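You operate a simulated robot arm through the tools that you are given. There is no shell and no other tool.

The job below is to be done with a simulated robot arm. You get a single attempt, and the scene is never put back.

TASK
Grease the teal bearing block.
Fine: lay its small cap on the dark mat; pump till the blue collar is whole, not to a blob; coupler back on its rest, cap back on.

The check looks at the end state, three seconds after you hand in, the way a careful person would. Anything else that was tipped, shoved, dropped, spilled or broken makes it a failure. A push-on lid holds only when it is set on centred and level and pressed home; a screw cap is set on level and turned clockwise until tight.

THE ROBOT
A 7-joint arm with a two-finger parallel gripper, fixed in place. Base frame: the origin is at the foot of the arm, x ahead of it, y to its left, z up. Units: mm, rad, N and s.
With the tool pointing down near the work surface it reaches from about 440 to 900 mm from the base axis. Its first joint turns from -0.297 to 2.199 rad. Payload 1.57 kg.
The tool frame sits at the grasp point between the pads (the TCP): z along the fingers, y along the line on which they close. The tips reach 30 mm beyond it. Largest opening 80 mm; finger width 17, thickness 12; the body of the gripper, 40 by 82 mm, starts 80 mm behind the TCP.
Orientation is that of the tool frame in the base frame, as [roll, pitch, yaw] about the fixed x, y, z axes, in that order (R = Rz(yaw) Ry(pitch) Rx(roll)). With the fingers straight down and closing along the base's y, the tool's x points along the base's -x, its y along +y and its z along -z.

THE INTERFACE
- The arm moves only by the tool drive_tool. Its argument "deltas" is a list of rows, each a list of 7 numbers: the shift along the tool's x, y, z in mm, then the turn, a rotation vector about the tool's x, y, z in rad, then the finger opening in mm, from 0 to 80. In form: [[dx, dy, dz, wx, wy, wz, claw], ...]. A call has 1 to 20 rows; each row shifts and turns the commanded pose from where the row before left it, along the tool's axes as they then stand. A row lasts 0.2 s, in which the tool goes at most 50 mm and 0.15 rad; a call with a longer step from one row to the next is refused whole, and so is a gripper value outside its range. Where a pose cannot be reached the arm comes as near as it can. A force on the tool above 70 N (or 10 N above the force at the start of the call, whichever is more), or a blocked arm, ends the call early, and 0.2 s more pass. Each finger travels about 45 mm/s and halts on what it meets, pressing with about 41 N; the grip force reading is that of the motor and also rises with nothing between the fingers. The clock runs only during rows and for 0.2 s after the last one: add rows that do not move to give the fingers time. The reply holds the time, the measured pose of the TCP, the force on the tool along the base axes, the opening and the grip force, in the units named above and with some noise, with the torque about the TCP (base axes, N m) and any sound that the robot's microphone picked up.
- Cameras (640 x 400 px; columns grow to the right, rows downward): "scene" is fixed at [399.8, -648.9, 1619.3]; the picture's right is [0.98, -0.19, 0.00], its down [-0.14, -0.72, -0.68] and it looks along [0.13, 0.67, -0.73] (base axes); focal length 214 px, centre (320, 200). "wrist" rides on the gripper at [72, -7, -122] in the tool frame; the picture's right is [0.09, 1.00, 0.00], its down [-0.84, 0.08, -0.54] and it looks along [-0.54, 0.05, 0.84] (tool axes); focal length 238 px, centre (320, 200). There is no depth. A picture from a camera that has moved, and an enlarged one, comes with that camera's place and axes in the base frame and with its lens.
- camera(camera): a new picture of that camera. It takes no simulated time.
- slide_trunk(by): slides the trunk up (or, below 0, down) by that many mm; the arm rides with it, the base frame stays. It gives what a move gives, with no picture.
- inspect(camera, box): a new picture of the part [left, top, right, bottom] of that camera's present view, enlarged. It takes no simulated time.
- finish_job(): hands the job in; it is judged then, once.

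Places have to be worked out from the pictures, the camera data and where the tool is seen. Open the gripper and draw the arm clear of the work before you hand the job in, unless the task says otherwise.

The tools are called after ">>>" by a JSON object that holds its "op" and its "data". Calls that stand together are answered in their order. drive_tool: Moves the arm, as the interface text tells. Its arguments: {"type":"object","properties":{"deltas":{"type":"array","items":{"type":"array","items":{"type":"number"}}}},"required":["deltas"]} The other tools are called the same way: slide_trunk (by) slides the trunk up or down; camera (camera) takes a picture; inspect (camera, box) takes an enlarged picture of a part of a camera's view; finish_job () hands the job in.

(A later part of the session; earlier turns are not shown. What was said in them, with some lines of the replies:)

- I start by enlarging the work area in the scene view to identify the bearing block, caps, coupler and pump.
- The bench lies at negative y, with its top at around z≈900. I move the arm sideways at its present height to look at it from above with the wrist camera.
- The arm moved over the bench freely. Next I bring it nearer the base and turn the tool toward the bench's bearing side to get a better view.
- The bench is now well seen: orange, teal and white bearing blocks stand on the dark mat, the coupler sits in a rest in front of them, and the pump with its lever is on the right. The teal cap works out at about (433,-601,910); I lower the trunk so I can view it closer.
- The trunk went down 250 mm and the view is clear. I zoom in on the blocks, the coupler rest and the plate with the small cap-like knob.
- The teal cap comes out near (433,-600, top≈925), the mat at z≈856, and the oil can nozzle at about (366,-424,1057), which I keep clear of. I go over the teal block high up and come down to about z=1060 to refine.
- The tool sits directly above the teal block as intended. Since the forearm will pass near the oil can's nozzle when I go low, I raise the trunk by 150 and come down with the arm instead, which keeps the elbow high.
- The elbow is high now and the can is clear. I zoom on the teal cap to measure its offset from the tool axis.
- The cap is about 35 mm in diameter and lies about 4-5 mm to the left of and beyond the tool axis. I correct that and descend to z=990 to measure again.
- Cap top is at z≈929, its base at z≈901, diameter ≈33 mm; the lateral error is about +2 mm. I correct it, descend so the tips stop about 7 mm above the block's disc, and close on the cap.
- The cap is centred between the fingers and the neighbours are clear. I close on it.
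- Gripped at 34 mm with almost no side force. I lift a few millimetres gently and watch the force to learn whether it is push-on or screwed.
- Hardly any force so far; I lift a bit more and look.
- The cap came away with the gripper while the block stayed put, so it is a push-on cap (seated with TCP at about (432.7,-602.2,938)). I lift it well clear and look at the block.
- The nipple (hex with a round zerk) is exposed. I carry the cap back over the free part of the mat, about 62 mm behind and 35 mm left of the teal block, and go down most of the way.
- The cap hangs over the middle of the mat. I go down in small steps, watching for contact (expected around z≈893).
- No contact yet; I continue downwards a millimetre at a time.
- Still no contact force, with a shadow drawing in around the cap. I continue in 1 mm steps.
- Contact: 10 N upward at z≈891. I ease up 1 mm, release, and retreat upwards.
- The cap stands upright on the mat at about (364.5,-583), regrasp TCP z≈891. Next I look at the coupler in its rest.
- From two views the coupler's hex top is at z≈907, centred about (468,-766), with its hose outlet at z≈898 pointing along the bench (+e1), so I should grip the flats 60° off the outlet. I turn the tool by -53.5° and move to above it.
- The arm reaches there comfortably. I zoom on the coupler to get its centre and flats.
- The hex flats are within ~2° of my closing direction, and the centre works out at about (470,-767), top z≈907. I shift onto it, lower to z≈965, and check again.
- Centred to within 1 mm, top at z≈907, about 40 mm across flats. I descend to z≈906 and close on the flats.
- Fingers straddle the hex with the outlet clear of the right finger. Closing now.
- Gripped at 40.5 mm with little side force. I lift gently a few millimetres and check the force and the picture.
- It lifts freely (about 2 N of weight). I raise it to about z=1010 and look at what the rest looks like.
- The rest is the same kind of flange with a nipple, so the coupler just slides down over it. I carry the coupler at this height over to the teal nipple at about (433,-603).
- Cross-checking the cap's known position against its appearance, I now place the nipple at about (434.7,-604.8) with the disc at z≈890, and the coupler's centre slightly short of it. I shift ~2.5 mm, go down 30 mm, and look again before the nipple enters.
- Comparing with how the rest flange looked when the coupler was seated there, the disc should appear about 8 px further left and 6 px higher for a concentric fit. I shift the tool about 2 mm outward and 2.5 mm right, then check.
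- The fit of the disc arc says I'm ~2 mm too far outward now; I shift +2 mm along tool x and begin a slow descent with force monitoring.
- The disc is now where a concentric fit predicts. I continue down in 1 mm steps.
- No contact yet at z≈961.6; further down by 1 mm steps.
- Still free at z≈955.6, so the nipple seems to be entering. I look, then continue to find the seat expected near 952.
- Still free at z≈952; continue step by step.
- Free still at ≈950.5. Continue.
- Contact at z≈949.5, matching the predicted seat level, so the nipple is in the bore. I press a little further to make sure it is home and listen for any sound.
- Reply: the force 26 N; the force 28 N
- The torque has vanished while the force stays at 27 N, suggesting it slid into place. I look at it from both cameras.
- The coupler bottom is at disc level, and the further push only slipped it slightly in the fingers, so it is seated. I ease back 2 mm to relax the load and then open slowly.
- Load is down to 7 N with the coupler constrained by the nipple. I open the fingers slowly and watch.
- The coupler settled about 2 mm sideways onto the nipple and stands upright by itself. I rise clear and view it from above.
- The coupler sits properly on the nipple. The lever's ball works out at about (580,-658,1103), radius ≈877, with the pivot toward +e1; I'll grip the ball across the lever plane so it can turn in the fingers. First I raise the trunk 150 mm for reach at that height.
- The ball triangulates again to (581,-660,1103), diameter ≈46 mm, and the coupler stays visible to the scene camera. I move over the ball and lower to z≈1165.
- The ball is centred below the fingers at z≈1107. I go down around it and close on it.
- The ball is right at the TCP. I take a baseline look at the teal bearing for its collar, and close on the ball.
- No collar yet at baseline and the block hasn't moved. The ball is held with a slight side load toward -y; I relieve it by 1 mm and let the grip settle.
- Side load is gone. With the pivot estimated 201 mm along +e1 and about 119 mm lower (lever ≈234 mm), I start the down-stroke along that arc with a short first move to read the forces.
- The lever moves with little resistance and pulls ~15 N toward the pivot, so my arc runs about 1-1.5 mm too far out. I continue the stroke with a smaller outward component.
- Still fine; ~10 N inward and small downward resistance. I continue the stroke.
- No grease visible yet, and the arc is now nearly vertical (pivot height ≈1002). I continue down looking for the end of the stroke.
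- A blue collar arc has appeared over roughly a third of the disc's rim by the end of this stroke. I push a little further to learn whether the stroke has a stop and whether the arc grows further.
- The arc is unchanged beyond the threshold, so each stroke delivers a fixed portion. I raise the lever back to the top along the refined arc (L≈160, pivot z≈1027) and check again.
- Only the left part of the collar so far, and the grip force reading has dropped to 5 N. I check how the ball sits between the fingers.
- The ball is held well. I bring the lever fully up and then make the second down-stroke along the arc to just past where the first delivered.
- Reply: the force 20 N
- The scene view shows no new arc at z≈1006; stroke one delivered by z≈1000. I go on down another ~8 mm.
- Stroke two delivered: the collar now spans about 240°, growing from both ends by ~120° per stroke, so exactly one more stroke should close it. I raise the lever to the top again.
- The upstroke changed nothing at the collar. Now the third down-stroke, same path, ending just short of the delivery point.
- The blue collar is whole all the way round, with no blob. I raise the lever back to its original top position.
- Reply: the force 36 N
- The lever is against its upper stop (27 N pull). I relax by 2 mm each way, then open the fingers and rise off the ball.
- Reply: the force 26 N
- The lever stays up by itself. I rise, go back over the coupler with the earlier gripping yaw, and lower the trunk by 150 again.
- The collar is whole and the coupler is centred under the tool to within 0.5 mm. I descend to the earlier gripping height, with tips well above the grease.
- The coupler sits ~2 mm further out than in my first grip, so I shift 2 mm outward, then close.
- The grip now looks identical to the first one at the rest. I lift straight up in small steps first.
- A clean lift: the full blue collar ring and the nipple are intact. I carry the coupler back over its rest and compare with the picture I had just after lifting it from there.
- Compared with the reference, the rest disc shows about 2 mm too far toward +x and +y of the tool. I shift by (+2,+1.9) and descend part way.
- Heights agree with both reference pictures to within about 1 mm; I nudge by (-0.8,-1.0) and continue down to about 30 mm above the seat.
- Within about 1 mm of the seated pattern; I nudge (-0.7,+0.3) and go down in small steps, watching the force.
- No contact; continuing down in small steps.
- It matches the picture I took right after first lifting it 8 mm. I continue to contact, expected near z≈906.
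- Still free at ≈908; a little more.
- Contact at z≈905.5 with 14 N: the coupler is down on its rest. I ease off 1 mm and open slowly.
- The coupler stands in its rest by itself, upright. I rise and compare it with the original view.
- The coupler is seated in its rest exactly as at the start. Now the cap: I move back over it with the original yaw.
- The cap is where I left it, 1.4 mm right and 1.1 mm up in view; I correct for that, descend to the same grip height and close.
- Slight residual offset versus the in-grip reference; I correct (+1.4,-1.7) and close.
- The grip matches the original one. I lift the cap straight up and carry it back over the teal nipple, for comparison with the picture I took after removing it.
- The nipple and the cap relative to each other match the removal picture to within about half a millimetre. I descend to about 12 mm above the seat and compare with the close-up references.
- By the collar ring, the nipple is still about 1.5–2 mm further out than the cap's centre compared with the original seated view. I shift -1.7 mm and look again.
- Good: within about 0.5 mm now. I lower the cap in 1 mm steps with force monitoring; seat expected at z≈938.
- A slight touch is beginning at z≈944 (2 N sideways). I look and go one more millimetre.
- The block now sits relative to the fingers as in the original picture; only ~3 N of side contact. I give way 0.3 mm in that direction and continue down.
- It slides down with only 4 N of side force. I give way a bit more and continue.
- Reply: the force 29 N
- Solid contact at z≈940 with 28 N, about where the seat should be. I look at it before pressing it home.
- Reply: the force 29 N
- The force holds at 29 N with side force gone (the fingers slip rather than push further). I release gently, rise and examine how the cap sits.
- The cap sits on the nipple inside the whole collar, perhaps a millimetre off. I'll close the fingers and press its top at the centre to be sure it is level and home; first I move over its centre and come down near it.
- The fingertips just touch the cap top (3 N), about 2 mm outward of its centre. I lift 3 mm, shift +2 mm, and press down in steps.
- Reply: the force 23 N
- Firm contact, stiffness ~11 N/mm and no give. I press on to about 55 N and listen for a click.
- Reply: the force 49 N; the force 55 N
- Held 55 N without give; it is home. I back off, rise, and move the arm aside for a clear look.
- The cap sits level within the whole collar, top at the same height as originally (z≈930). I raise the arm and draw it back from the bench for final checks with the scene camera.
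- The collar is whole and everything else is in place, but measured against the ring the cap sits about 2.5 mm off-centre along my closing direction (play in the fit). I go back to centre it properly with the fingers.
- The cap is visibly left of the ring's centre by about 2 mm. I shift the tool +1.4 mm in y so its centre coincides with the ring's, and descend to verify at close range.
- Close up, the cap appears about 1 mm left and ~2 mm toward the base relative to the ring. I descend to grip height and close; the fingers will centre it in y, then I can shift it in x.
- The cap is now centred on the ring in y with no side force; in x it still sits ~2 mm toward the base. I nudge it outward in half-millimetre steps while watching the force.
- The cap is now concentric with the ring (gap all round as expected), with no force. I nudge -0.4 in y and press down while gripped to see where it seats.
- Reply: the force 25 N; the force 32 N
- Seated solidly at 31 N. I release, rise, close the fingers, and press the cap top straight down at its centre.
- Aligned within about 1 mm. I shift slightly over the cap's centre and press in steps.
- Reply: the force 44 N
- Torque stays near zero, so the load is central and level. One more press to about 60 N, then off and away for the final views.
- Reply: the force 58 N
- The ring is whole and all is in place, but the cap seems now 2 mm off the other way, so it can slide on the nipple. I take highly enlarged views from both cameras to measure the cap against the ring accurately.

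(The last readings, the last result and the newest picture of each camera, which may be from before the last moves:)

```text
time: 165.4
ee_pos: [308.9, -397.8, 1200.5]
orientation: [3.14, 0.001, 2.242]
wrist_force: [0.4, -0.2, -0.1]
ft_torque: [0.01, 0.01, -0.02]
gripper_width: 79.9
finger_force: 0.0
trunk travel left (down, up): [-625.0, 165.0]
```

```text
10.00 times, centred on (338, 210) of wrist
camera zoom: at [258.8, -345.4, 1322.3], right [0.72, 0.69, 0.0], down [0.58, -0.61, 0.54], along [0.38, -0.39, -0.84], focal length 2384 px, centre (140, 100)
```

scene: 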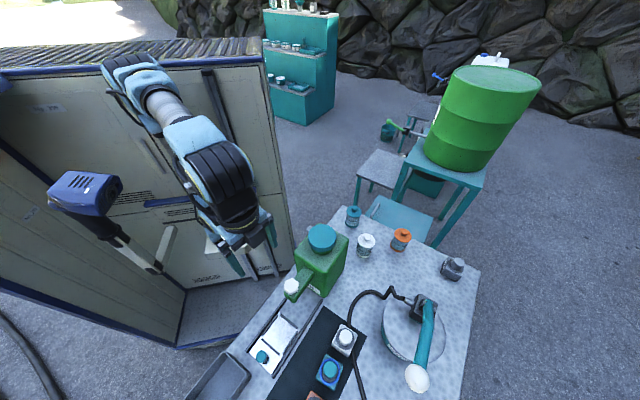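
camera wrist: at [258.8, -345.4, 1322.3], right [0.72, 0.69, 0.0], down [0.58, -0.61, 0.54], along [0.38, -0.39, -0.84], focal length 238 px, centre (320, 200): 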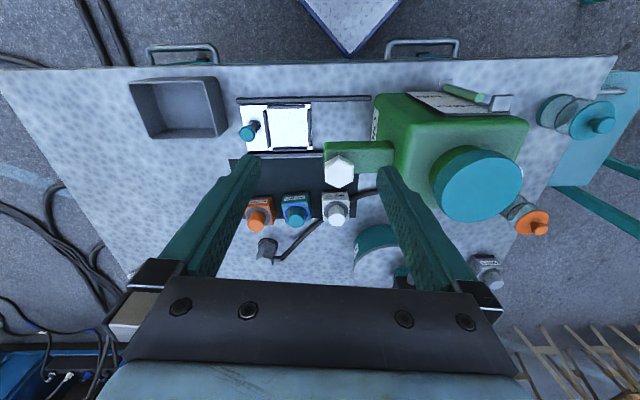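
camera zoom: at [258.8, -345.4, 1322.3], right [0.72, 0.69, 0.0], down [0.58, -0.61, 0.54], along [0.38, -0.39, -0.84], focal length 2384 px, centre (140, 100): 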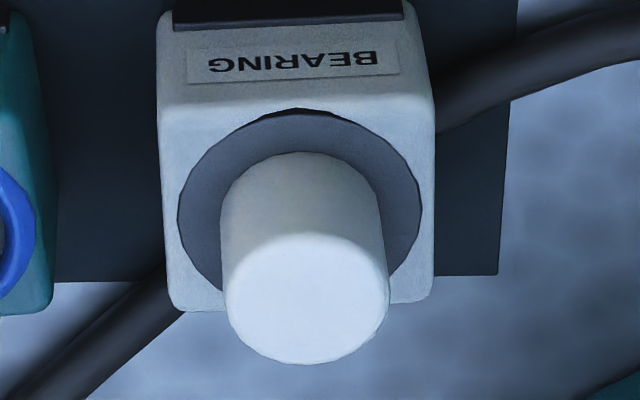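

Using the white bearing as a reference, the teal cap is offset about 2–3 mm in the +y direction and about 0 in x. I go back, grip the cap where it is, and shift it by about that much.

>>> {"op": "drive_tool", "data": {"deltas": [[-40, -4.5, 0, 0, 0, 0, 70], [-40, -4.5, 0, 0, 0, 0, 70], [-40, -4.5, 0, 0, 0, 0, 70], [-40, -4.5, 0, 0, 0, 0, 70], [-40, -4.5, 0, 0, 0, 0, 70], [-40, -4.5, 0, 0, 0, 0, 70], [0, 0, 40, 0, 0, 0, 70], [0, 0, 40, 0, 0, 0, 70], [0, 0, 40, 0, 0, 0, 70], [0, 0, 40, 0, 0, 0, 70], [0, 0, 40, 0, 0, 0, 70], [0, 0, 40, 0, 0, 0, 70], [0, 0, 6, 0, 0, 0, 70], [0, 0, 0, 0, 0, 0, 70], [0, 0, 0, 0, 0, 0, 70]]}}

>>> {"op": "inspect", "data": {"camera": "wrist", "box": [240, 90, 400, 210]}}

```text
time: 168.6
ee_pos: [436.0, -604.5, 956.1]
orientation: [-3.14, 0.0, 2.241]
wrist_force: [-0.1, -0.2, 0.4]
ft_torque: [-0.04, 0.01, 0.0]
gripper_width: 70.1
finger_force: 0.0
trunk travel left (down, up): [-625.0, 165.0]
```

```text
3.33 times, centred on (320, 150) of wrist
camera zoom: at [385.8, -551.7, 1077.8], right [0.72, 0.69, 0.0], down [0.58, -0.61, 0.54], along [0.38, -0.39, -0.84], focal length 794 px, centre (320, 367)
```

zoom: 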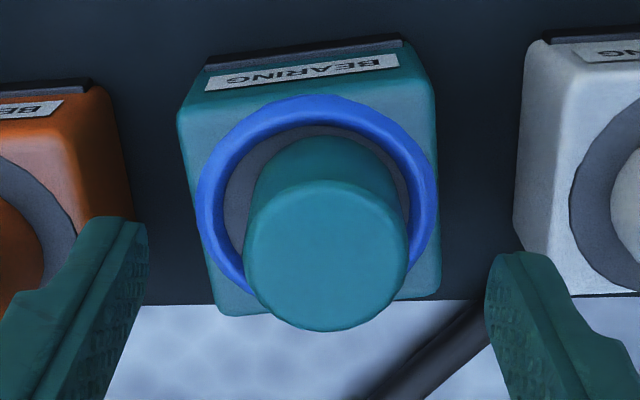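

The close view confirms it: the cap is +2.3 mm in both tool axes relative to the ring, while the tool itself is aligned with the ring in y. I lower, close (which centres it in y), then shift −2.4 mm in x with only a tiny lift.

>>> {"op": "drive_tool", "data": {"deltas": [[0, 0, 8, 0, 0, 0, 60], [0, 0, 7, 0, 0, 0, 50], [0, 0, 0, 0, 0, 0, 42], [0, 0, 0, 0, 0, 0, 36], [0, 0, 0, 0, 0, 0, 30], [0, 0, 0, 0, 0, 0, 26], [0, 0, 0, 0, 0, 0, 26]]}}

>>> {"op": "drive_tool", "data": {"deltas": [[-0.6, 0, -0.4, 0, 0, 0, 26], [-0.6, 0, 0, 0, 0, 0, 26], [-0.6, 0, 0, 0, 0, 0, 26], [-0.6, 0, 0, 0, 0, 0, 26], [0, 0, 0, 0, 0, 0, 26]]}}

>>> {"op": "inspect", "data": {"camera": "wrist", "box": [240, 90, 400, 210]}}

```text
time: 170.2
ee_pos: [435.7, -602.9, 940.2]
orientation: [3.141, 0.001, 2.244]
wrist_force: [0.0, 0.1, -0.8]
ft_torque: [-0.04, 0.01, -0.01]
gripper_width: 33.0
finger_force: 38.6
trunk travel left (down, up): [-625.0, 165.0]
```

```text
time: 171.4
ee_pos: [437.0, -604.0, 941.8]
orientation: [3.141, 0.0, 2.241]
wrist_force: [-0.1, 1.1, 0.1]
ft_torque: [0.03, -0.03, 0.02]
gripper_width: 33.2
finger_force: 41.1
trunk travel left (down, up): [-625.0, 165.0]
```

```text
3.33 times, centred on (320, 150) of wrist
camera zoom: at [387.0, -553.0, 1062.5], right [0.72, 0.69, 0.0], down [0.58, -0.61, 0.54], along [0.38, -0.39, -0.84], focal length 794 px, centre (320, 367)
```

zoom: 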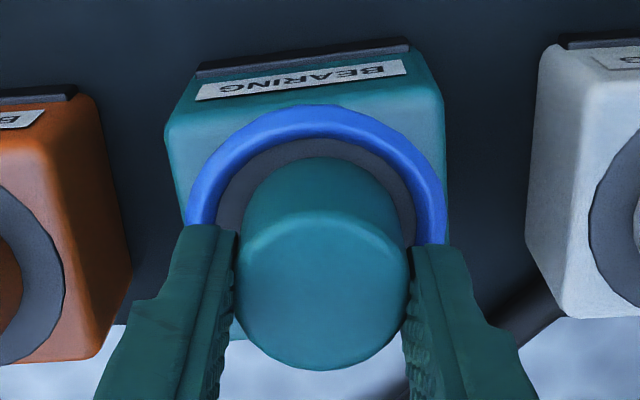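

In x the gap is now right; in y the ring centre is still about 0.9 mm to the left of the grip. I shift -0.9, lower lightly until it touches, and check.

>>> {"op": "drive_tool", "data": {"deltas": [[0, -0.5, 0, 0, 0, 0, 26], [0, -0.4, 0, 0, 0, 0, 26], [0, 0, 0.8, 0, 0, 0, 26], [0, 0, 0, 0, 0, 0, 26]]}}

>>> {"op": "drive_tool", "data": {"deltas": [[0, 0, 0.7, 0, 0, 0, 26], [0, 0, 0, 0, 0, 0, 26]]}}

>>> {"op": "inspect", "data": {"camera": "wrist", "box": [240, 90, 400, 210]}}

```text
time: 172.4
ee_pos: [436.1, -606.2, 941.1]
orientation: [3.14, 0.003, 2.244]
wrist_force: [-0.5, 0.9, 5.1]
ft_torque: [-0.01, 0.04, -0.03]
gripper_width: 33.0
finger_force: 40.9
trunk travel left (down, up): [-625.0, 165.0]
```

```text
time: 173.0
ee_pos: [436.3, -605.0, 940.7]
orientation: [-3.14, 0.001, 2.243]
wrist_force: [0.1, 2.8, 14.5]
ft_torque: [0.14, 0.07, -0.05]
gripper_width: 32.8
finger_force: 41.3
trunk travel left (down, up): [-625.0, 165.0]
```

```text
3.33 times, centred on (320, 150) of wrist
camera zoom: at [385.6, -553.5, 1062.1], right [0.72, 0.69, 0.0], down [0.58, -0.61, 0.54], along [0.38, -0.39, -0.84], focal length 794 px, centre (320, 367)
```

zoom: 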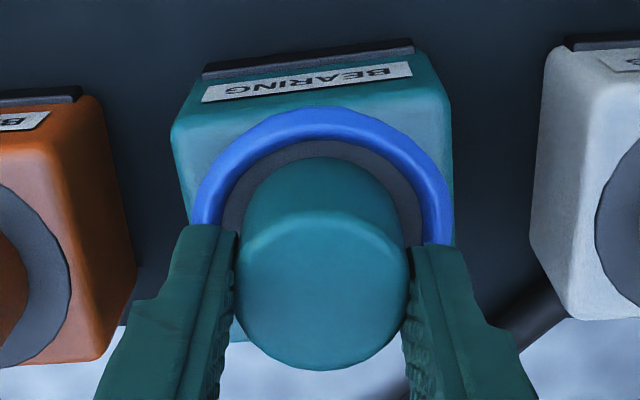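

Ring centre and cap now coincide (321 vs 322 px) with an even gap, seated at 14 N. I relax and open slowly.

>>> {"op": "drive_tool", "data": {"deltas": [[0, 0, -1.2, 0, 0, 0, 26], [0, 0, 0, 0, 0, 0, 34], [0, 0, 0, 0, 0, 0, 38], [0, 0, 0, 0, 0, 0, 46], [0, 0, 0, 0, 0, 0, 60], [0, 0, 0, 0, 0, 0, 60], [0, 0, -15, 0, 0, 0, 60], [0, 0, 0, 0, 0, 0, 60]]}}

>>> {"op": "inspect", "data": {"camera": "wrist", "box": [240, 90, 400, 210]}}

```text
time: 174.8
ee_pos: [436.0, -606.5, 957.0]
orientation: [3.14, 0.0, 2.244]
wrist_force: [-1.1, 0.1, 0.0]
ft_torque: [-0.01, 0.02, 0.01]
gripper_width: 60.1
finger_force: 0.0
trunk travel left (down, up): [-625.0, 165.0]
```

```text
3.33 times, centred on (320, 150) of wrist
camera zoom: at [385.7, -554.6, 1077.6], right [0.72, 0.69, 0.0], down [0.58, -0.61, 0.54], along [0.38, -0.39, -0.84], focal length 794 px, centre (320, 367)
```

zoom: 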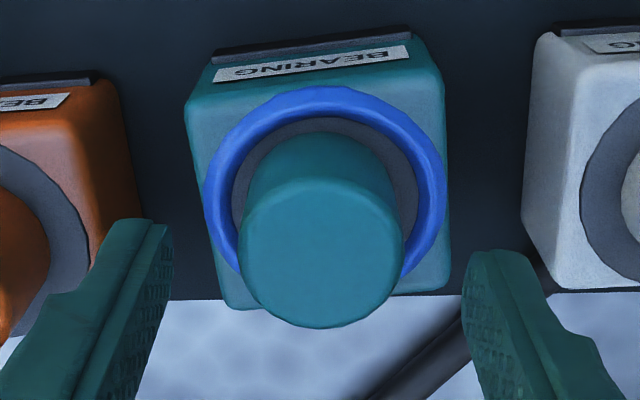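

The cap is within about 1 mm by this view. I withdraw again for the comparison against the white bearing from the same vantage point.

>>> {"op": "drive_tool", "data": {"deltas": [[0, 0, -30, 0, 0, 0, 60], [0, 0, -40, 0, 0, 0, 80], [0, 0, -40, 0, 0, 0, 80], [0, 0, -40, 0, 0, 0, 80], [0, 0, -40, 0, 0, 0, 80], [0, 0, -40, 0, 0, 0, 80], [0, 0, -15, 0, 0, 0, 80], [40, 4.5, 0, 0, 0, 0, 80], [40, 4.5, 0, 0, 0, 0, 80], [40, 4.5, 0, 0, 0, 0, 80], [40, 4.5, 0, 0, 0, 0, 80], [40, 4.5, 0, 0, 0, 0, 80], [40, 4.5, 0, 0, 0, 0, 80], [0, 0, 0, 0, 0, 0, 80]]}}

>>> {"op": "inspect", "data": {"camera": "scene", "box": [316, 360, 348, 380]}}

>>> {"op": "inspect", "data": {"camera": "scene", "box": [300, 340, 396, 400]}}

>>> {"op": "inspect", "data": {"camera": "wrist", "box": [278, 190, 318, 230]}}

>>> {"op": "inspect", "data": {"camera": "wrist", "box": [318, 190, 358, 230]}}

```text
time: 177.8
ee_pos: [308.6, -404.3, 1202.1]
orientation: [-3.141, 0.001, 2.243]
wrist_force: [0.3, 0.5, -0.1]
ft_torque: [0.0, 0.03, 0.01]
gripper_width: 80.1
finger_force: 0.0
trunk travel left (down, up): [-625.0, 165.0]
```

```text
16.00 times, centred on (332, 370) of scene
camera zoom: at [399.8, -648.9, 1619.3], right [0.98, -0.19, 0.0], down [-0.14, -0.72, -0.68], along [0.13, 0.67, -0.73], focal length 3432 px, centre (128, -2520)
```

zoom: 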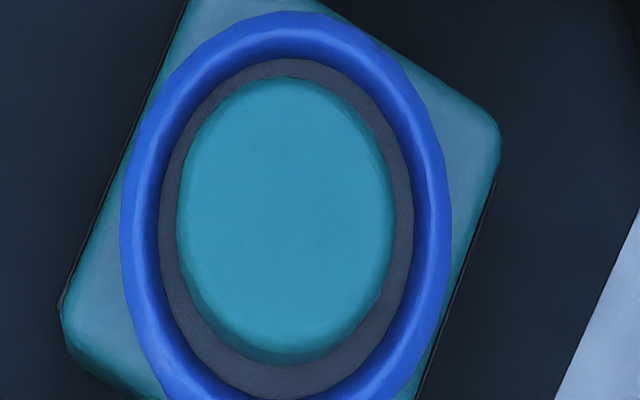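

```text
6.67 times, centred on (348, 370) of scene
camera zoom: at [399.8, -648.9, 1619.3], right [0.98, -0.19, 0.0], down [-0.14, -0.72, -0.68], along [0.13, 0.67, -0.73], focal length 1430 px, centre (133, -933)
```

zoom: 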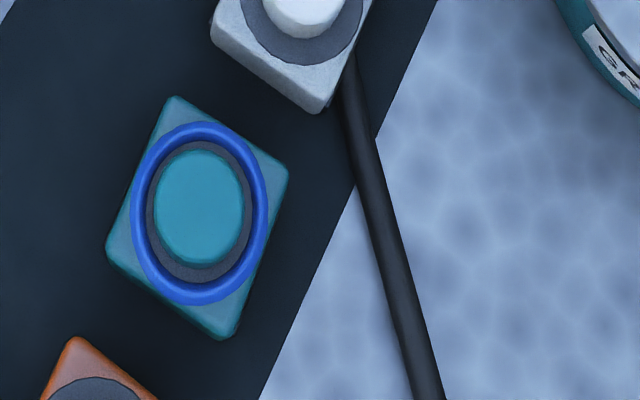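

```text
10.00 times, centred on (298, 210) of wrist
camera zoom: at [258.5, -351.7, 1323.7], right [0.72, 0.69, 0.0], down [0.58, -0.61, 0.54], along [0.38, -0.39, -0.84], focal length 2384 px, centre (540, 100)
```

zoom: 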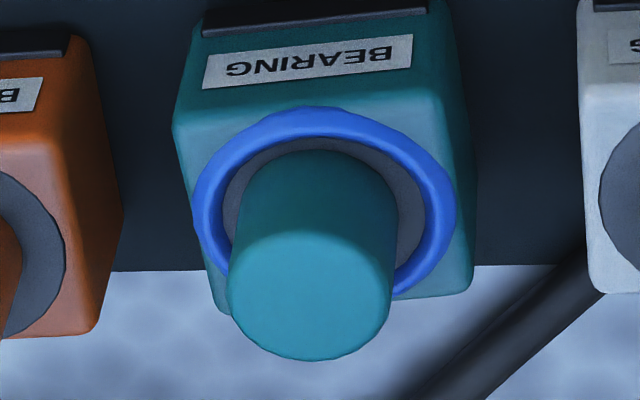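

```text
10.00 times, centred on (338, 210) of wrist
camera zoom: at [258.5, -351.7, 1323.7], right [0.72, 0.69, 0.0], down [0.58, -0.61, 0.54], along [0.38, -0.39, -0.84], focal length 2384 px, centre (140, 100)
```

zoom: 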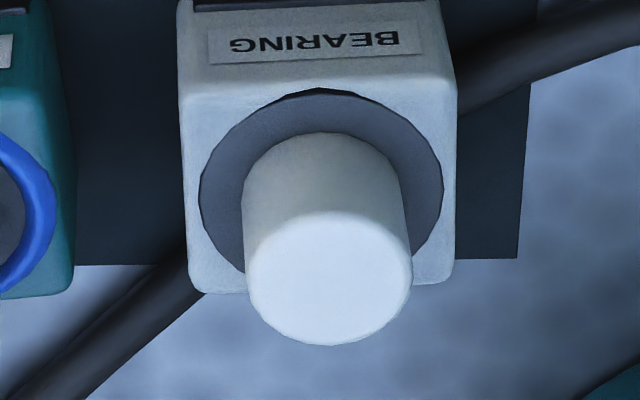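

Measured against both references the cap is now within roughly 1 mm of centre (about 1 mm toward -x). I make one last fine correction of that and press it home centred.

>>> {"op": "drive_tool", "data": {"deltas": [[-40, -4.5, 0, 0, 0, 0, 70], [-40, -4.5, 0, 0, 0, 0, 70], [-40, -4.5, 0, 0, 0, 0, 70], [-40, -4.5, 0, 0, 0, 0, 70], [-40, -4.5, 0, 0, 0, 0, 70], [-40, -4.5, 0, 0, 0, 0, 60], [0, 0, 40, 0, 0, 0, 60], [0, 0, 40, 0, 0, 0, 60], [0, 0, 40, 0, 0, 0, 60], [0, 0, 40, 0, 0, 0, 60], [0, 0, 40, 0, 0, 0, 60], [0, 0, 40, 0, 0, 0, 60], [0, 0, 5, 0, 0, 0, 60], [0, 0, 0, 0, 0, 0, 60], [0, 0, 0, 0, 0, 0, 60]]}}

>>> {"op": "inspect", "data": {"camera": "wrist", "box": [240, 90, 400, 210]}}

```text
time: 181.0
ee_pos: [435.6, -605.0, 954.3]
orientation: [3.142, -0.001, 2.243]
wrist_force: [0.5, -0.3, 0.3]
ft_torque: [0.0, 0.01, 0.0]
gripper_width: 59.9
finger_force: 0.1
trunk travel left (down, up): [-625.0, 165.0]
```

```text
3.33 times, centred on (320, 150) of wrist
camera zoom: at [385.1, -553.1, 1076.4], right [0.72, 0.69, 0.0], down [0.58, -0.61, 0.54], along [0.38, -0.39, -0.84], focal length 794 px, centre (320, 367)
```

zoom: 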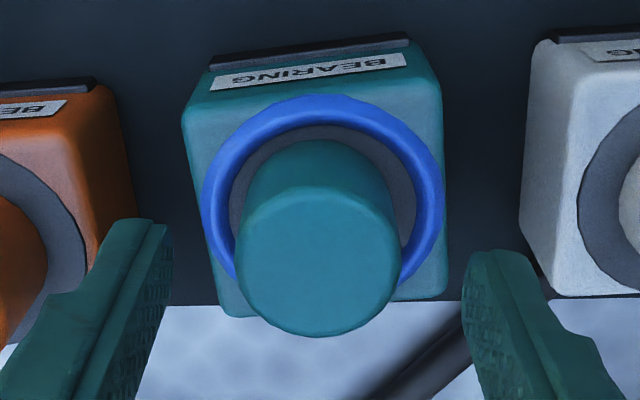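

Cap about 1.1 mm left of the ring centre here, agreeing with the scene view. I shift the tool +0.6 in y, descend, close, and fine-adjust while gripped.

>>> {"op": "drive_tool", "data": {"deltas": [[0, 0.6, 7, 0, 0, 0, 56], [0, 0, 6.5, 0, 0, 0, 50], [0, 0, 0, 0, 0, 0, 42], [0, 0, 0, 0, 0, 0, 36], [0, 0, 0, 0, 0, 0, 30], [0, 0, 0, 0, 0, 0, 26], [0, 0, 0, 0, 0, 0, 26]]}}

>>> {"op": "drive_tool", "data": {"deltas": [[-0.4, 0, -0.3, 0, 0, 0, 26], [-0.4, 0, 0, 0, 0, 0, 26], [0, 0, 0, 0, 0, 0, 26]]}}

>>> {"op": "inspect", "data": {"camera": "wrist", "box": [240, 90, 400, 210]}}

```text
time: 182.6
ee_pos: [436.8, -605.4, 941.2]
orientation: [-3.141, -0.001, 2.241]
wrist_force: [-0.2, 0.5, 0.6]
ft_torque: [0.0, 0.01, -0.04]
gripper_width: 33.0
finger_force: 38.8
trunk travel left (down, up): [-625.0, 165.0]
```

```text
time: 183.4
ee_pos: [438.3, -606.0, 941.3]
orientation: [3.141, 0.0, 2.242]
wrist_force: [0.4, 0.3, 0.1]
ft_torque: [0.02, -0.02, -0.01]
gripper_width: 32.8
finger_force: 40.6
trunk travel left (down, up): [-625.0, 165.0]
```

```text
3.33 times, centred on (320, 150) of wrist
camera zoom: at [386.7, -554.5, 1063.5], right [0.72, 0.69, 0.0], down [0.58, -0.61, 0.54], along [0.38, -0.39, -0.84], focal length 794 px, centre (320, 367)
```

zoom: 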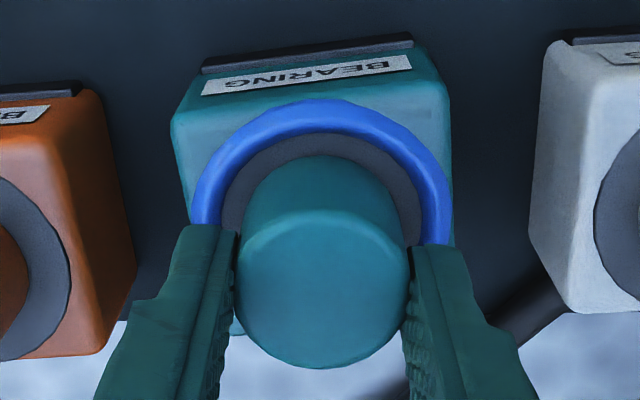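

Ring and cap coincide now (321.5 vs 322.5 px, even gap). I press down gently while gripped, then relax.

>>> {"op": "drive_tool", "data": {"deltas": [[0.2, -0.1, 1, 0, 0, 0, 26], [0, 0, 1, 0, 0, 0, 26], [0, 0, 0, 0, 0, 0, 26]]}}

>>> {"op": "inspect", "data": {"camera": "wrist", "box": [240, 90, 400, 210]}}

```text
time: 184.2
ee_pos: [436.8, -606.2, 940.3]
orientation: [-3.141, 0.001, 2.242]
wrist_force: [2.0, 1.6, 9.7]
ft_torque: [0.11, 0.08, -0.02]
gripper_width: 33.1
finger_force: 41.1
trunk travel left (down, up): [-625.0, 165.0]
```

```text
3.33 times, centred on (320, 150) of wrist
camera zoom: at [386.9, -554.2, 1062.5], right [0.72, 0.69, 0.0], down [0.58, -0.61, 0.54], along [0.38, -0.39, -0.84], focal length 794 px, centre (320, 367)
```

zoom: 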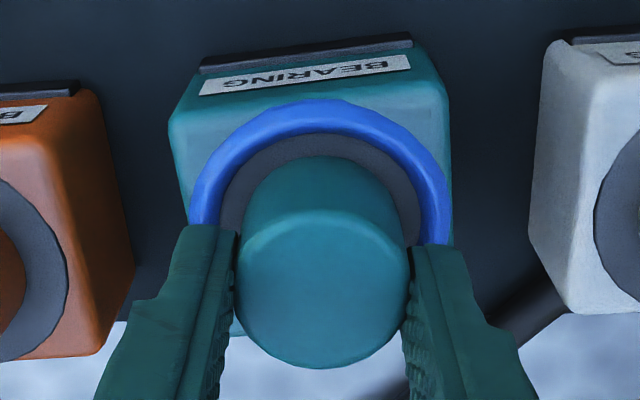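

Still concentric at 10 N. I press to about 25 N, back off, and release.

>>> {"op": "drive_tool", "data": {"deltas": [[0, 0, 0.8, 0, 0, 0, 26], [0, 0, 0.6, 0, 0, 0, 26], [0, 0, 0, 0, 0, 0, 26]]}}

>>> {"op": "drive_tool", "data": {"deltas": [[0, 0, -1.2, 0, 0, 0, 26], [0, 0, -1.2, 0, 0, 0, 26], [0, 0, 0, 0, 0, 0, 26]]}}

>>> {"op": "drive_tool", "data": {"deltas": [[0, 0, 0, 0, 0, 0, 34], [0, 0, 0, 0, 0, 0, 38], [0, 0, 0, 0, 0, 0, 46], [0, 0, 0, 0, 0, 0, 60], [0, 0, 0, 0, 0, 0, 60], [0, 0, -15, 0, 0, 0, 60], [0, 0, 0, 0, 0, 0, 60]]}}

>>> {"op": "inspect", "data": {"camera": "wrist", "box": [240, 90, 400, 210]}}

```text
time: 185.0
ee_pos: [437.5, -606.0, 940.3]
orientation: [-3.141, 0.004, 2.242]
wrist_force: [2.6, 2.2, 30.0]
ft_torque: [0.2, 0.08, -0.13]
gripper_width: 33.1
finger_force: 41.1
trunk travel left (down, up): [-625.0, 165.0]
```

```text
time: 185.8
ee_pos: [437.6, -606.9, 940.8]
orientation: [-3.14, 0.0, 2.241]
wrist_force: [4.2, -5.1, 11.9]
ft_torque: [-0.32, -0.13, 0.04]
gripper_width: 33.2
finger_force: 40.6
trunk travel left (down, up): [-625.0, 165.0]
```

```text
time: 187.4
ee_pos: [436.1, -605.9, 956.2]
orientation: [3.141, 0.001, 2.24]
wrist_force: [-0.3, -0.4, 0.4]
ft_torque: [-0.01, 0.0, -0.01]
gripper_width: 60.3
finger_force: 0.1
trunk travel left (down, up): [-625.0, 165.0]
```

```text
3.33 times, centred on (320, 150) of wrist
camera zoom: at [386.6, -553.8, 1077.6], right [0.72, 0.69, 0.0], down [0.58, -0.61, 0.54], along [0.38, -0.39, -0.84], focal length 794 px, centre (320, 367)
```

zoom: 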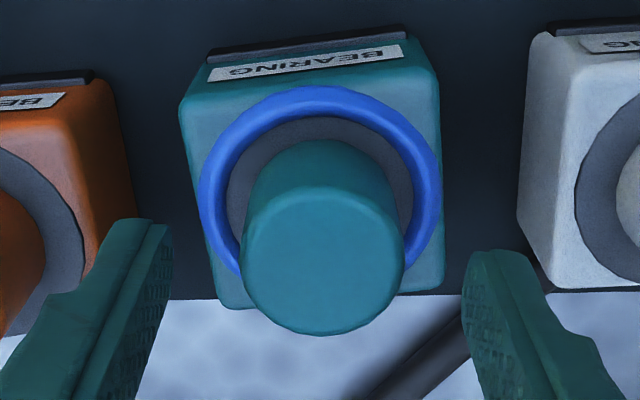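

Cap and ring agree within 0.7 mm and the cap is pressed down. I withdraw and take the final views.

>>> {"op": "drive_tool", "data": {"deltas": [[0, 0, -30, 0, 0, 0, 60], [0, 0, -40, 0, 0, 0, 80], [0, 0, -40, 0, 0, 0, 80], [0, 0, -40, 0, 0, 0, 80], [0, 0, -40, 0, 0, 0, 80], [0, 0, -40, 0, 0, 0, 80], [0, 0, -15, 0, 0, 0, 80], [40, 4.5, 0, 0, 0, 0, 80], [40, 4.5, 0, 0, 0, 0, 80], [40, 4.5, 0, 0, 0, 0, 80], [40, 4.5, 0, 0, 0, 0, 80], [40, 4.5, 0, 0, 0, 0, 80], [40, 4.5, 0, 0, 0, 0, 80], [0, 0, 0, 0, 0, 0, 80]]}}

>>> {"op": "inspect", "data": {"camera": "scene", "box": [316, 360, 348, 380]}}

>>> {"op": "inspect", "data": {"camera": "scene", "box": [180, 200, 500, 400]}}

>>> {"op": "inspect", "data": {"camera": "wrist", "box": [200, 160, 360, 260]}}

```text
time: 190.4
ee_pos: [308.6, -401.2, 1202.0]
orientation: [3.141, 0.0, 2.242]
wrist_force: [0.4, -0.3, 0.7]
ft_torque: [0.03, -0.01, -0.01]
gripper_width: 79.8
finger_force: 0.1
trunk travel left (down, up): [-625.0, 165.0]
```

```text
16.00 times, centred on (332, 370) of scene
camera zoom: at [399.8, -648.9, 1619.3], right [0.98, -0.19, 0.0], down [-0.14, -0.72, -0.68], along [0.13, 0.67, -0.73], focal length 3432 px, centre (128, -2520)
```

zoom: 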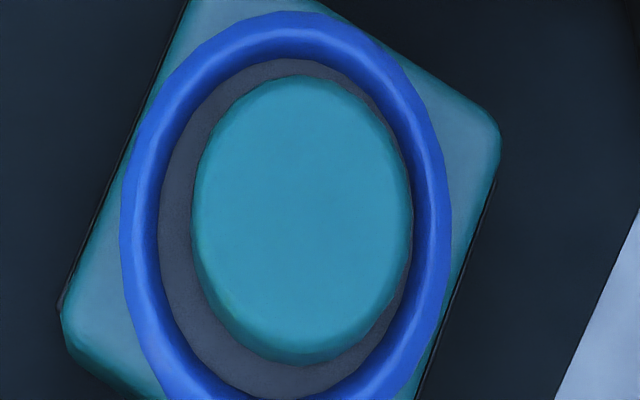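

```text
2.00 times, centred on (340, 300) of scene
camera zoom: at [399.8, -648.9, 1619.3], right [0.98, -0.19, 0.0], down [-0.14, -0.72, -0.68], along [0.13, 0.67, -0.73], focal length 429 px, centre (280, 0)
```

zoom: 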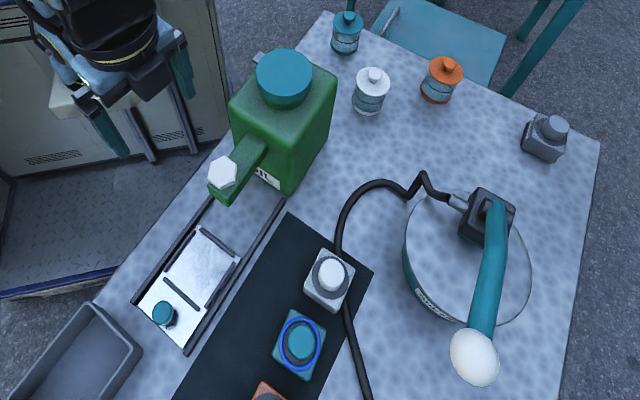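

```text
4.00 times, centred on (280, 210) of wrist
camera zoom: at [258.4, -350.1, 1323.0], right [0.72, 0.69, 0.0], down [0.58, -0.61, 0.54], along [0.38, -0.39, -0.84], focal length 953 px, centre (480, 160)
```

zoom: 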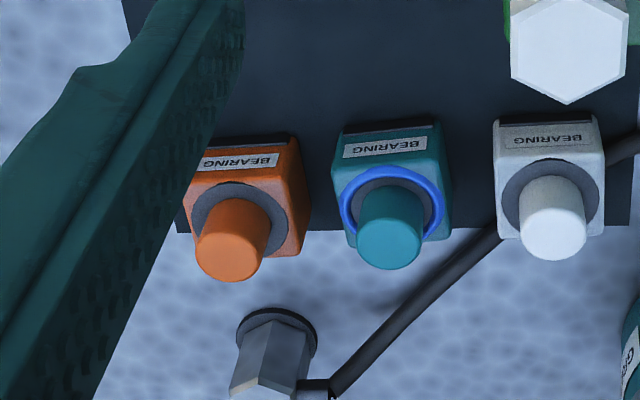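

Everything else is in its place. Calibrated on the white bearing, the cap is now ~2 mm off along +x/-y, so my close-up gap criterion was biased by about 2 mm; I do one more fine centring with the corrected target.

>>> {"op": "drive_tool", "data": {"deltas": [[-40, -4.5, 0, 0, 0, 0, 70], [-40, -4.5, 0, 0, 0, 0, 70], [-40, -4.5, 0, 0, 0, 0, 70], [-40, -4.5, 0, 0, 0, 0, 70], [-40, -4.5, 0, 0, 0, 0, 70], [-40, -4.5, 0, 0, 0, 0, 60], [0, 0, 40, 0, 0, 0, 60], [0, 0, 40, 0, 0, 0, 60], [0, 0, 40, 0, 0, 0, 60], [0, 0, 40, 0, 0, 0, 60], [0, 0, 40, 0, 0, 0, 60], [0, 0, 40, 0, 0, 0, 60], [0, 0, 5, 0, 0, 0, 60], [0, 0, 0, 0, 0, 0, 60], [0, 0, 0, 0, 0, 0, 60]]}}

>>> {"op": "drive_tool", "data": {"deltas": [[0, 0, 7, 0, 0, 0, 56], [0, 0, 6.5, 0, 0, 0, 50], [0, 0, 0, 0, 0, 0, 42], [0, 0, 0, 0, 0, 0, 36], [0, 0, 0, 0, 0, 0, 30], [0, 0, 0, 0, 0, 0, 26], [0, 0, 0, 0, 0, 0, 26]]}}

>>> {"op": "inspect", "data": {"camera": "wrist", "box": [240, 90, 400, 210]}}

```text
time: 193.6
ee_pos: [437.0, -604.9, 957.0]
orientation: [3.141, 0.0, 2.244]
wrist_force: [0.5, -0.7, -0.3]
ft_torque: [-0.01, -0.01, -0.05]
gripper_width: 59.7
finger_force: 0.1
trunk travel left (down, up): [-625.0, 165.0]
```

```text
time: 195.2
ee_pos: [435.7, -604.5, 942.9]
orientation: [3.141, 0.002, 2.242]
wrist_force: [-0.5, 0.2, 0.6]
ft_torque: [0.0, -0.09, 0.0]
gripper_width: 32.9
finger_force: 39.0
trunk travel left (down, up): [-625.0, 165.0]
```

```text
3.33 times, centred on (320, 150) of wrist
camera zoom: at [386.4, -553.7, 1064.9], right [0.72, 0.69, 0.0], down [0.58, -0.61, 0.54], along [0.38, -0.39, -0.84], focal length 794 px, centre (320, 367)
```

zoom: 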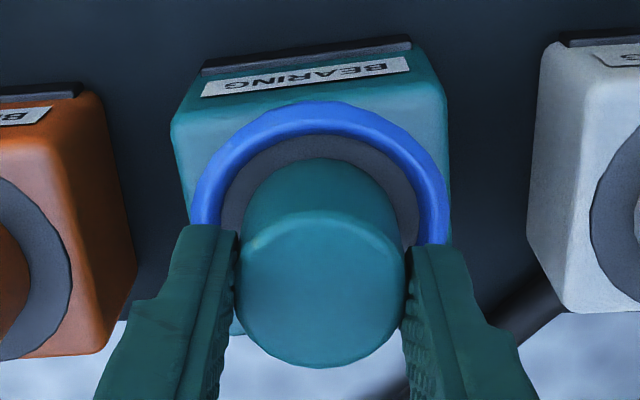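

Gripped: gap 57 px (target ≈49.5) and lateral +0.4 mm (target ≈-0.3). I shift the cap by (+1.7,-0.7) with a tiny lift, then set it down.

>>> {"op": "drive_tool", "data": {"deltas": [[0.5, -0.2, -0.3, 0, 0, 0, 26], [0.6, -0.3, 0, 0, 0, 0, 26], [0.6, -0.2, 0, 0, 0, 0, 26], [0, 0, 0, 0, 0, 0, 26]]}}

>>> {"op": "drive_tool", "data": {"deltas": [[0, 0, 1, 0, 0, 0, 26], [0, 0, 0.8, 0, 0, 0, 26], [0, 0, 0, 0, 0, 0, 26]]}}

>>> {"op": "inspect", "data": {"camera": "wrist", "box": [240, 90, 400, 210]}}

```text
time: 196.2
ee_pos: [435.7, -604.2, 942.6]
orientation: [3.141, 0.002, 2.242]
wrist_force: [2.4, -1.0, 4.5]
ft_torque: [-0.03, -0.08, -0.01]
gripper_width: 32.9
finger_force: 41.1
trunk travel left (down, up): [-625.0, 165.0]
```

```text
time: 197.0
ee_pos: [436.0, -604.8, 944.0]
orientation: [3.141, 0.005, 2.243]
wrist_force: [2.9, -1.5, 29.8]
ft_torque: [0.13, 0.03, -0.05]
gripper_width: 32.8
finger_force: 40.6
trunk travel left (down, up): [-625.0, 165.0]
```

```text
3.33 times, centred on (320, 150) of wrist
camera zoom: at [385.0, -552.3, 1064.3], right [0.72, 0.69, 0.0], down [0.58, -0.6, 0.55], along [0.38, -0.4, -0.84], focal length 794 px, centre (320, 367)
```

zoom: 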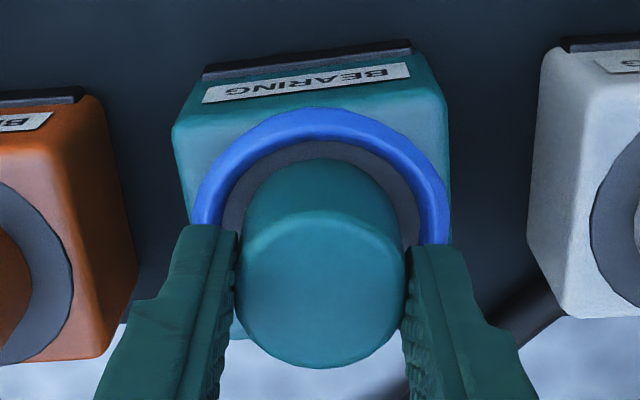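

Gap 51 px as wanted, seated at 30 N. I relax, nudge -0.5 in y, touch down lightly and release.

>>> {"op": "drive_tool", "data": {"deltas": [[0, 0, -2.2, 0, 0, 0, 26], [0.2, -0.5, 0, 0, 0, 0, 26], [0, 0, 0, 0, 0, 0, 26]]}}

>>> {"op": "drive_tool", "data": {"deltas": [[0, 0, 0.8, 0, 0, 0, 26], [0, 0, 0, 0, 0, 0, 26]]}}

>>> {"op": "inspect", "data": {"camera": "wrist", "box": [240, 90, 400, 210]}}

```text
time: 197.8
ee_pos: [436.3, -604.2, 942.0]
orientation: [3.141, 0.0, 2.243]
wrist_force: [6.1, -2.5, 13.2]
ft_torque: [-0.18, -0.21, -0.02]
gripper_width: 32.6
finger_force: 41.3
trunk travel left (down, up): [-625.0, 165.0]
```

```text
time: 198.4
ee_pos: [436.1, -605.3, 941.9]
orientation: [-3.141, 0.001, 2.242]
wrist_force: [4.3, 1.0, 17.0]
ft_torque: [0.02, -0.18, 0.0]
gripper_width: 32.4
finger_force: 41.1
trunk travel left (down, up): [-625.0, 165.0]
```

```text
3.33 times, centred on (320, 150) of wrist
camera zoom: at [385.0, -552.8, 1064.5], right [0.72, 0.69, 0.0], down [0.58, -0.61, 0.54], along [0.38, -0.39, -0.84], focal length 794 px, centre (320, 367)
```

zoom: 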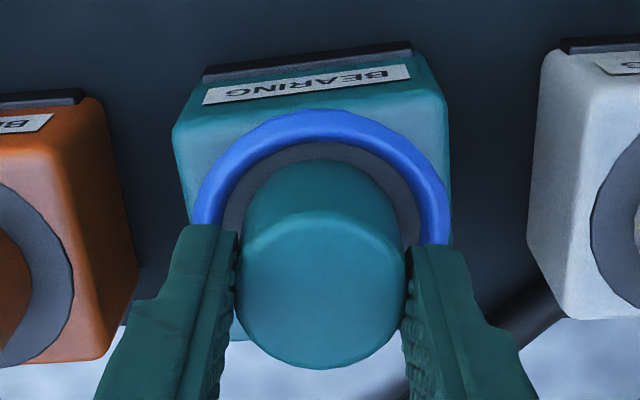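

Alignment holds. I take the remaining load off and open slowly, then rise.

>>> {"op": "drive_tool", "data": {"deltas": [[0, 0, -1.2, 0, 0, 0, 26], [0, 0, 0, 0, 0, 0, 26]]}}

>>> {"op": "drive_tool", "data": {"deltas": [[0, 0, 0, 0, 0, 0, 34], [0, 0, 0, 0, 0, 0, 38], [0, 0, 0, 0, 0, 0, 46], [0, 0, 0, 0, 0, 0, 60], [0, 0, 0, 0, 0, 0, 60], [0, 0, -13, 0, 0, 0, 60], [0, 0, 0, 0, 0, 0, 60]]}}

>>> {"op": "inspect", "data": {"camera": "wrist", "box": [240, 90, 400, 210]}}

>>> {"op": "drive_tool", "data": {"deltas": [[0, 0, -30, 0, 0, 0, 60], [0, 0, -40, 0, 0, 0, 80], [0, 0, -40, 0, 0, 0, 80], [0, 0, -40, 0, 0, 0, 80], [0, 0, -40, 0, 0, 0, 80], [0, 0, -40, 0, 0, 0, 80], [0, 0, -15, 0, 0, 0, 80], [40, 4.5, 0, 0, 0, 0, 80], [40, 4.5, 0, 0, 0, 0, 80], [40, 4.5, 0, 0, 0, 0, 80], [40, 4.5, 0, 0, 0, 0, 80], [40, 4.5, 0, 0, 0, 0, 80], [40, 4.5, 0, 0, 0, 0, 80], [0, 0, 0, 0, 0, 0, 80]]}}

>>> {"op": "inspect", "data": {"camera": "scene", "box": [316, 360, 348, 380]}}

>>> {"op": "inspect", "data": {"camera": "wrist", "box": [278, 190, 318, 230]}}

```text
time: 199.0
ee_pos: [435.0, -604.6, 943.0]
orientation: [3.142, -0.001, 2.243]
wrist_force: [1.6, 0.6, 2.5]
ft_torque: [-0.02, -0.06, -0.01]
gripper_width: 32.6
finger_force: 41.1
trunk travel left (down, up): [-625.0, 165.0]
```

```text
time: 200.6
ee_pos: [434.6, -604.8, 955.8]
orientation: [3.139, 0.002, 2.243]
wrist_force: [0.3, -0.4, 0.1]
ft_torque: [0.0, -0.01, -0.03]
gripper_width: 60.0
finger_force: 0.1
trunk travel left (down, up): [-625.0, 165.0]
```

```text
3.33 times, centred on (320, 150) of wrist
camera zoom: at [385.1, -553.2, 1077.8], right [0.72, 0.69, 0.0], down [0.58, -0.61, 0.54], along [0.38, -0.39, -0.84], focal length 794 px, centre (320, 367)
```

zoom: 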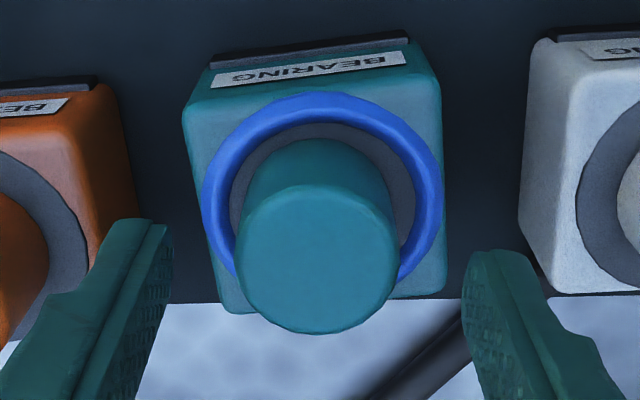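

```text
time: 203.6
ee_pos: [307.3, -400.4, 1201.8]
orientation: [-3.141, 0.0, 2.24]
wrist_force: [-0.1, -0.5, 0.6]
ft_torque: [0.0, 0.01, -0.01]
gripper_width: 80.0
finger_force: 0.1
trunk travel left (down, up): [-625.0, 165.0]
```

```text
16.00 times, centred on (332, 370) of scene
camera zoom: at [399.8, -648.9, 1619.3], right [0.98, -0.19, 0.0], down [-0.14, -0.72, -0.68], along [0.13, 0.67, -0.73], focal length 3432 px, centre (128, -2520)
```

zoom: 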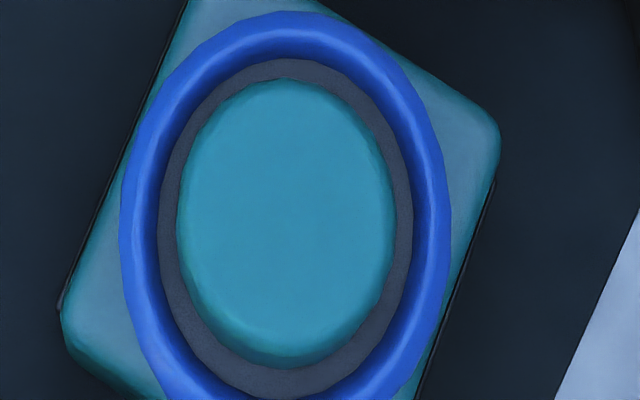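

```text
10.00 times, centred on (298, 210) of wrist
camera zoom: at [257.2, -348.2, 1324.1], right [0.72, 0.69, 0.0], down [0.58, -0.61, 0.54], along [0.38, -0.39, -0.84], focal length 2384 px, centre (540, 100)
```

zoom: 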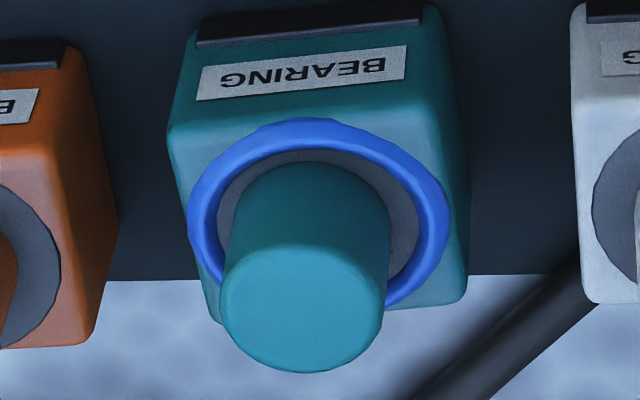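

The cap now sits evenly inside the whole blue collar, level and pressed down. The coupler is on its rest, the lever is up, the neighbouring items are untouched, and the gripper is open and clear. I hand the job in.

>>> {"op": "finish_job", "data": {}}

```text
The job is handed in.
```

I greased the teal bearing block and handed the job in; the result of the check has not come back. One thing may count against it: the cap is seated but loose, and I never felt it grip.

- **Collar:** three strokes of the pump lever closed the blue collar all the way round, with no blob. The lever is back at the top, where it started.
- **Coupler:** it stands on its rest as it did at the start.
- **Cap:** I laid it on the dark mat during the greasing, then put it back on the nipple. It looks level and sits at its original height, about 1 to 1.5 mm off centre by my measurements. It could still slide a couple of millimetres, so I re-centred it several times. The last press was about 30 N with the cap held in the gripper. An earlier press on its top reached 58 N, but that pushed it about 2 mm off centre, so I did not repeat it.
- **Surroundings:** in the final views nothing else on the bench looks moved. The gripper is open and the arm is drawn back clear of the work.
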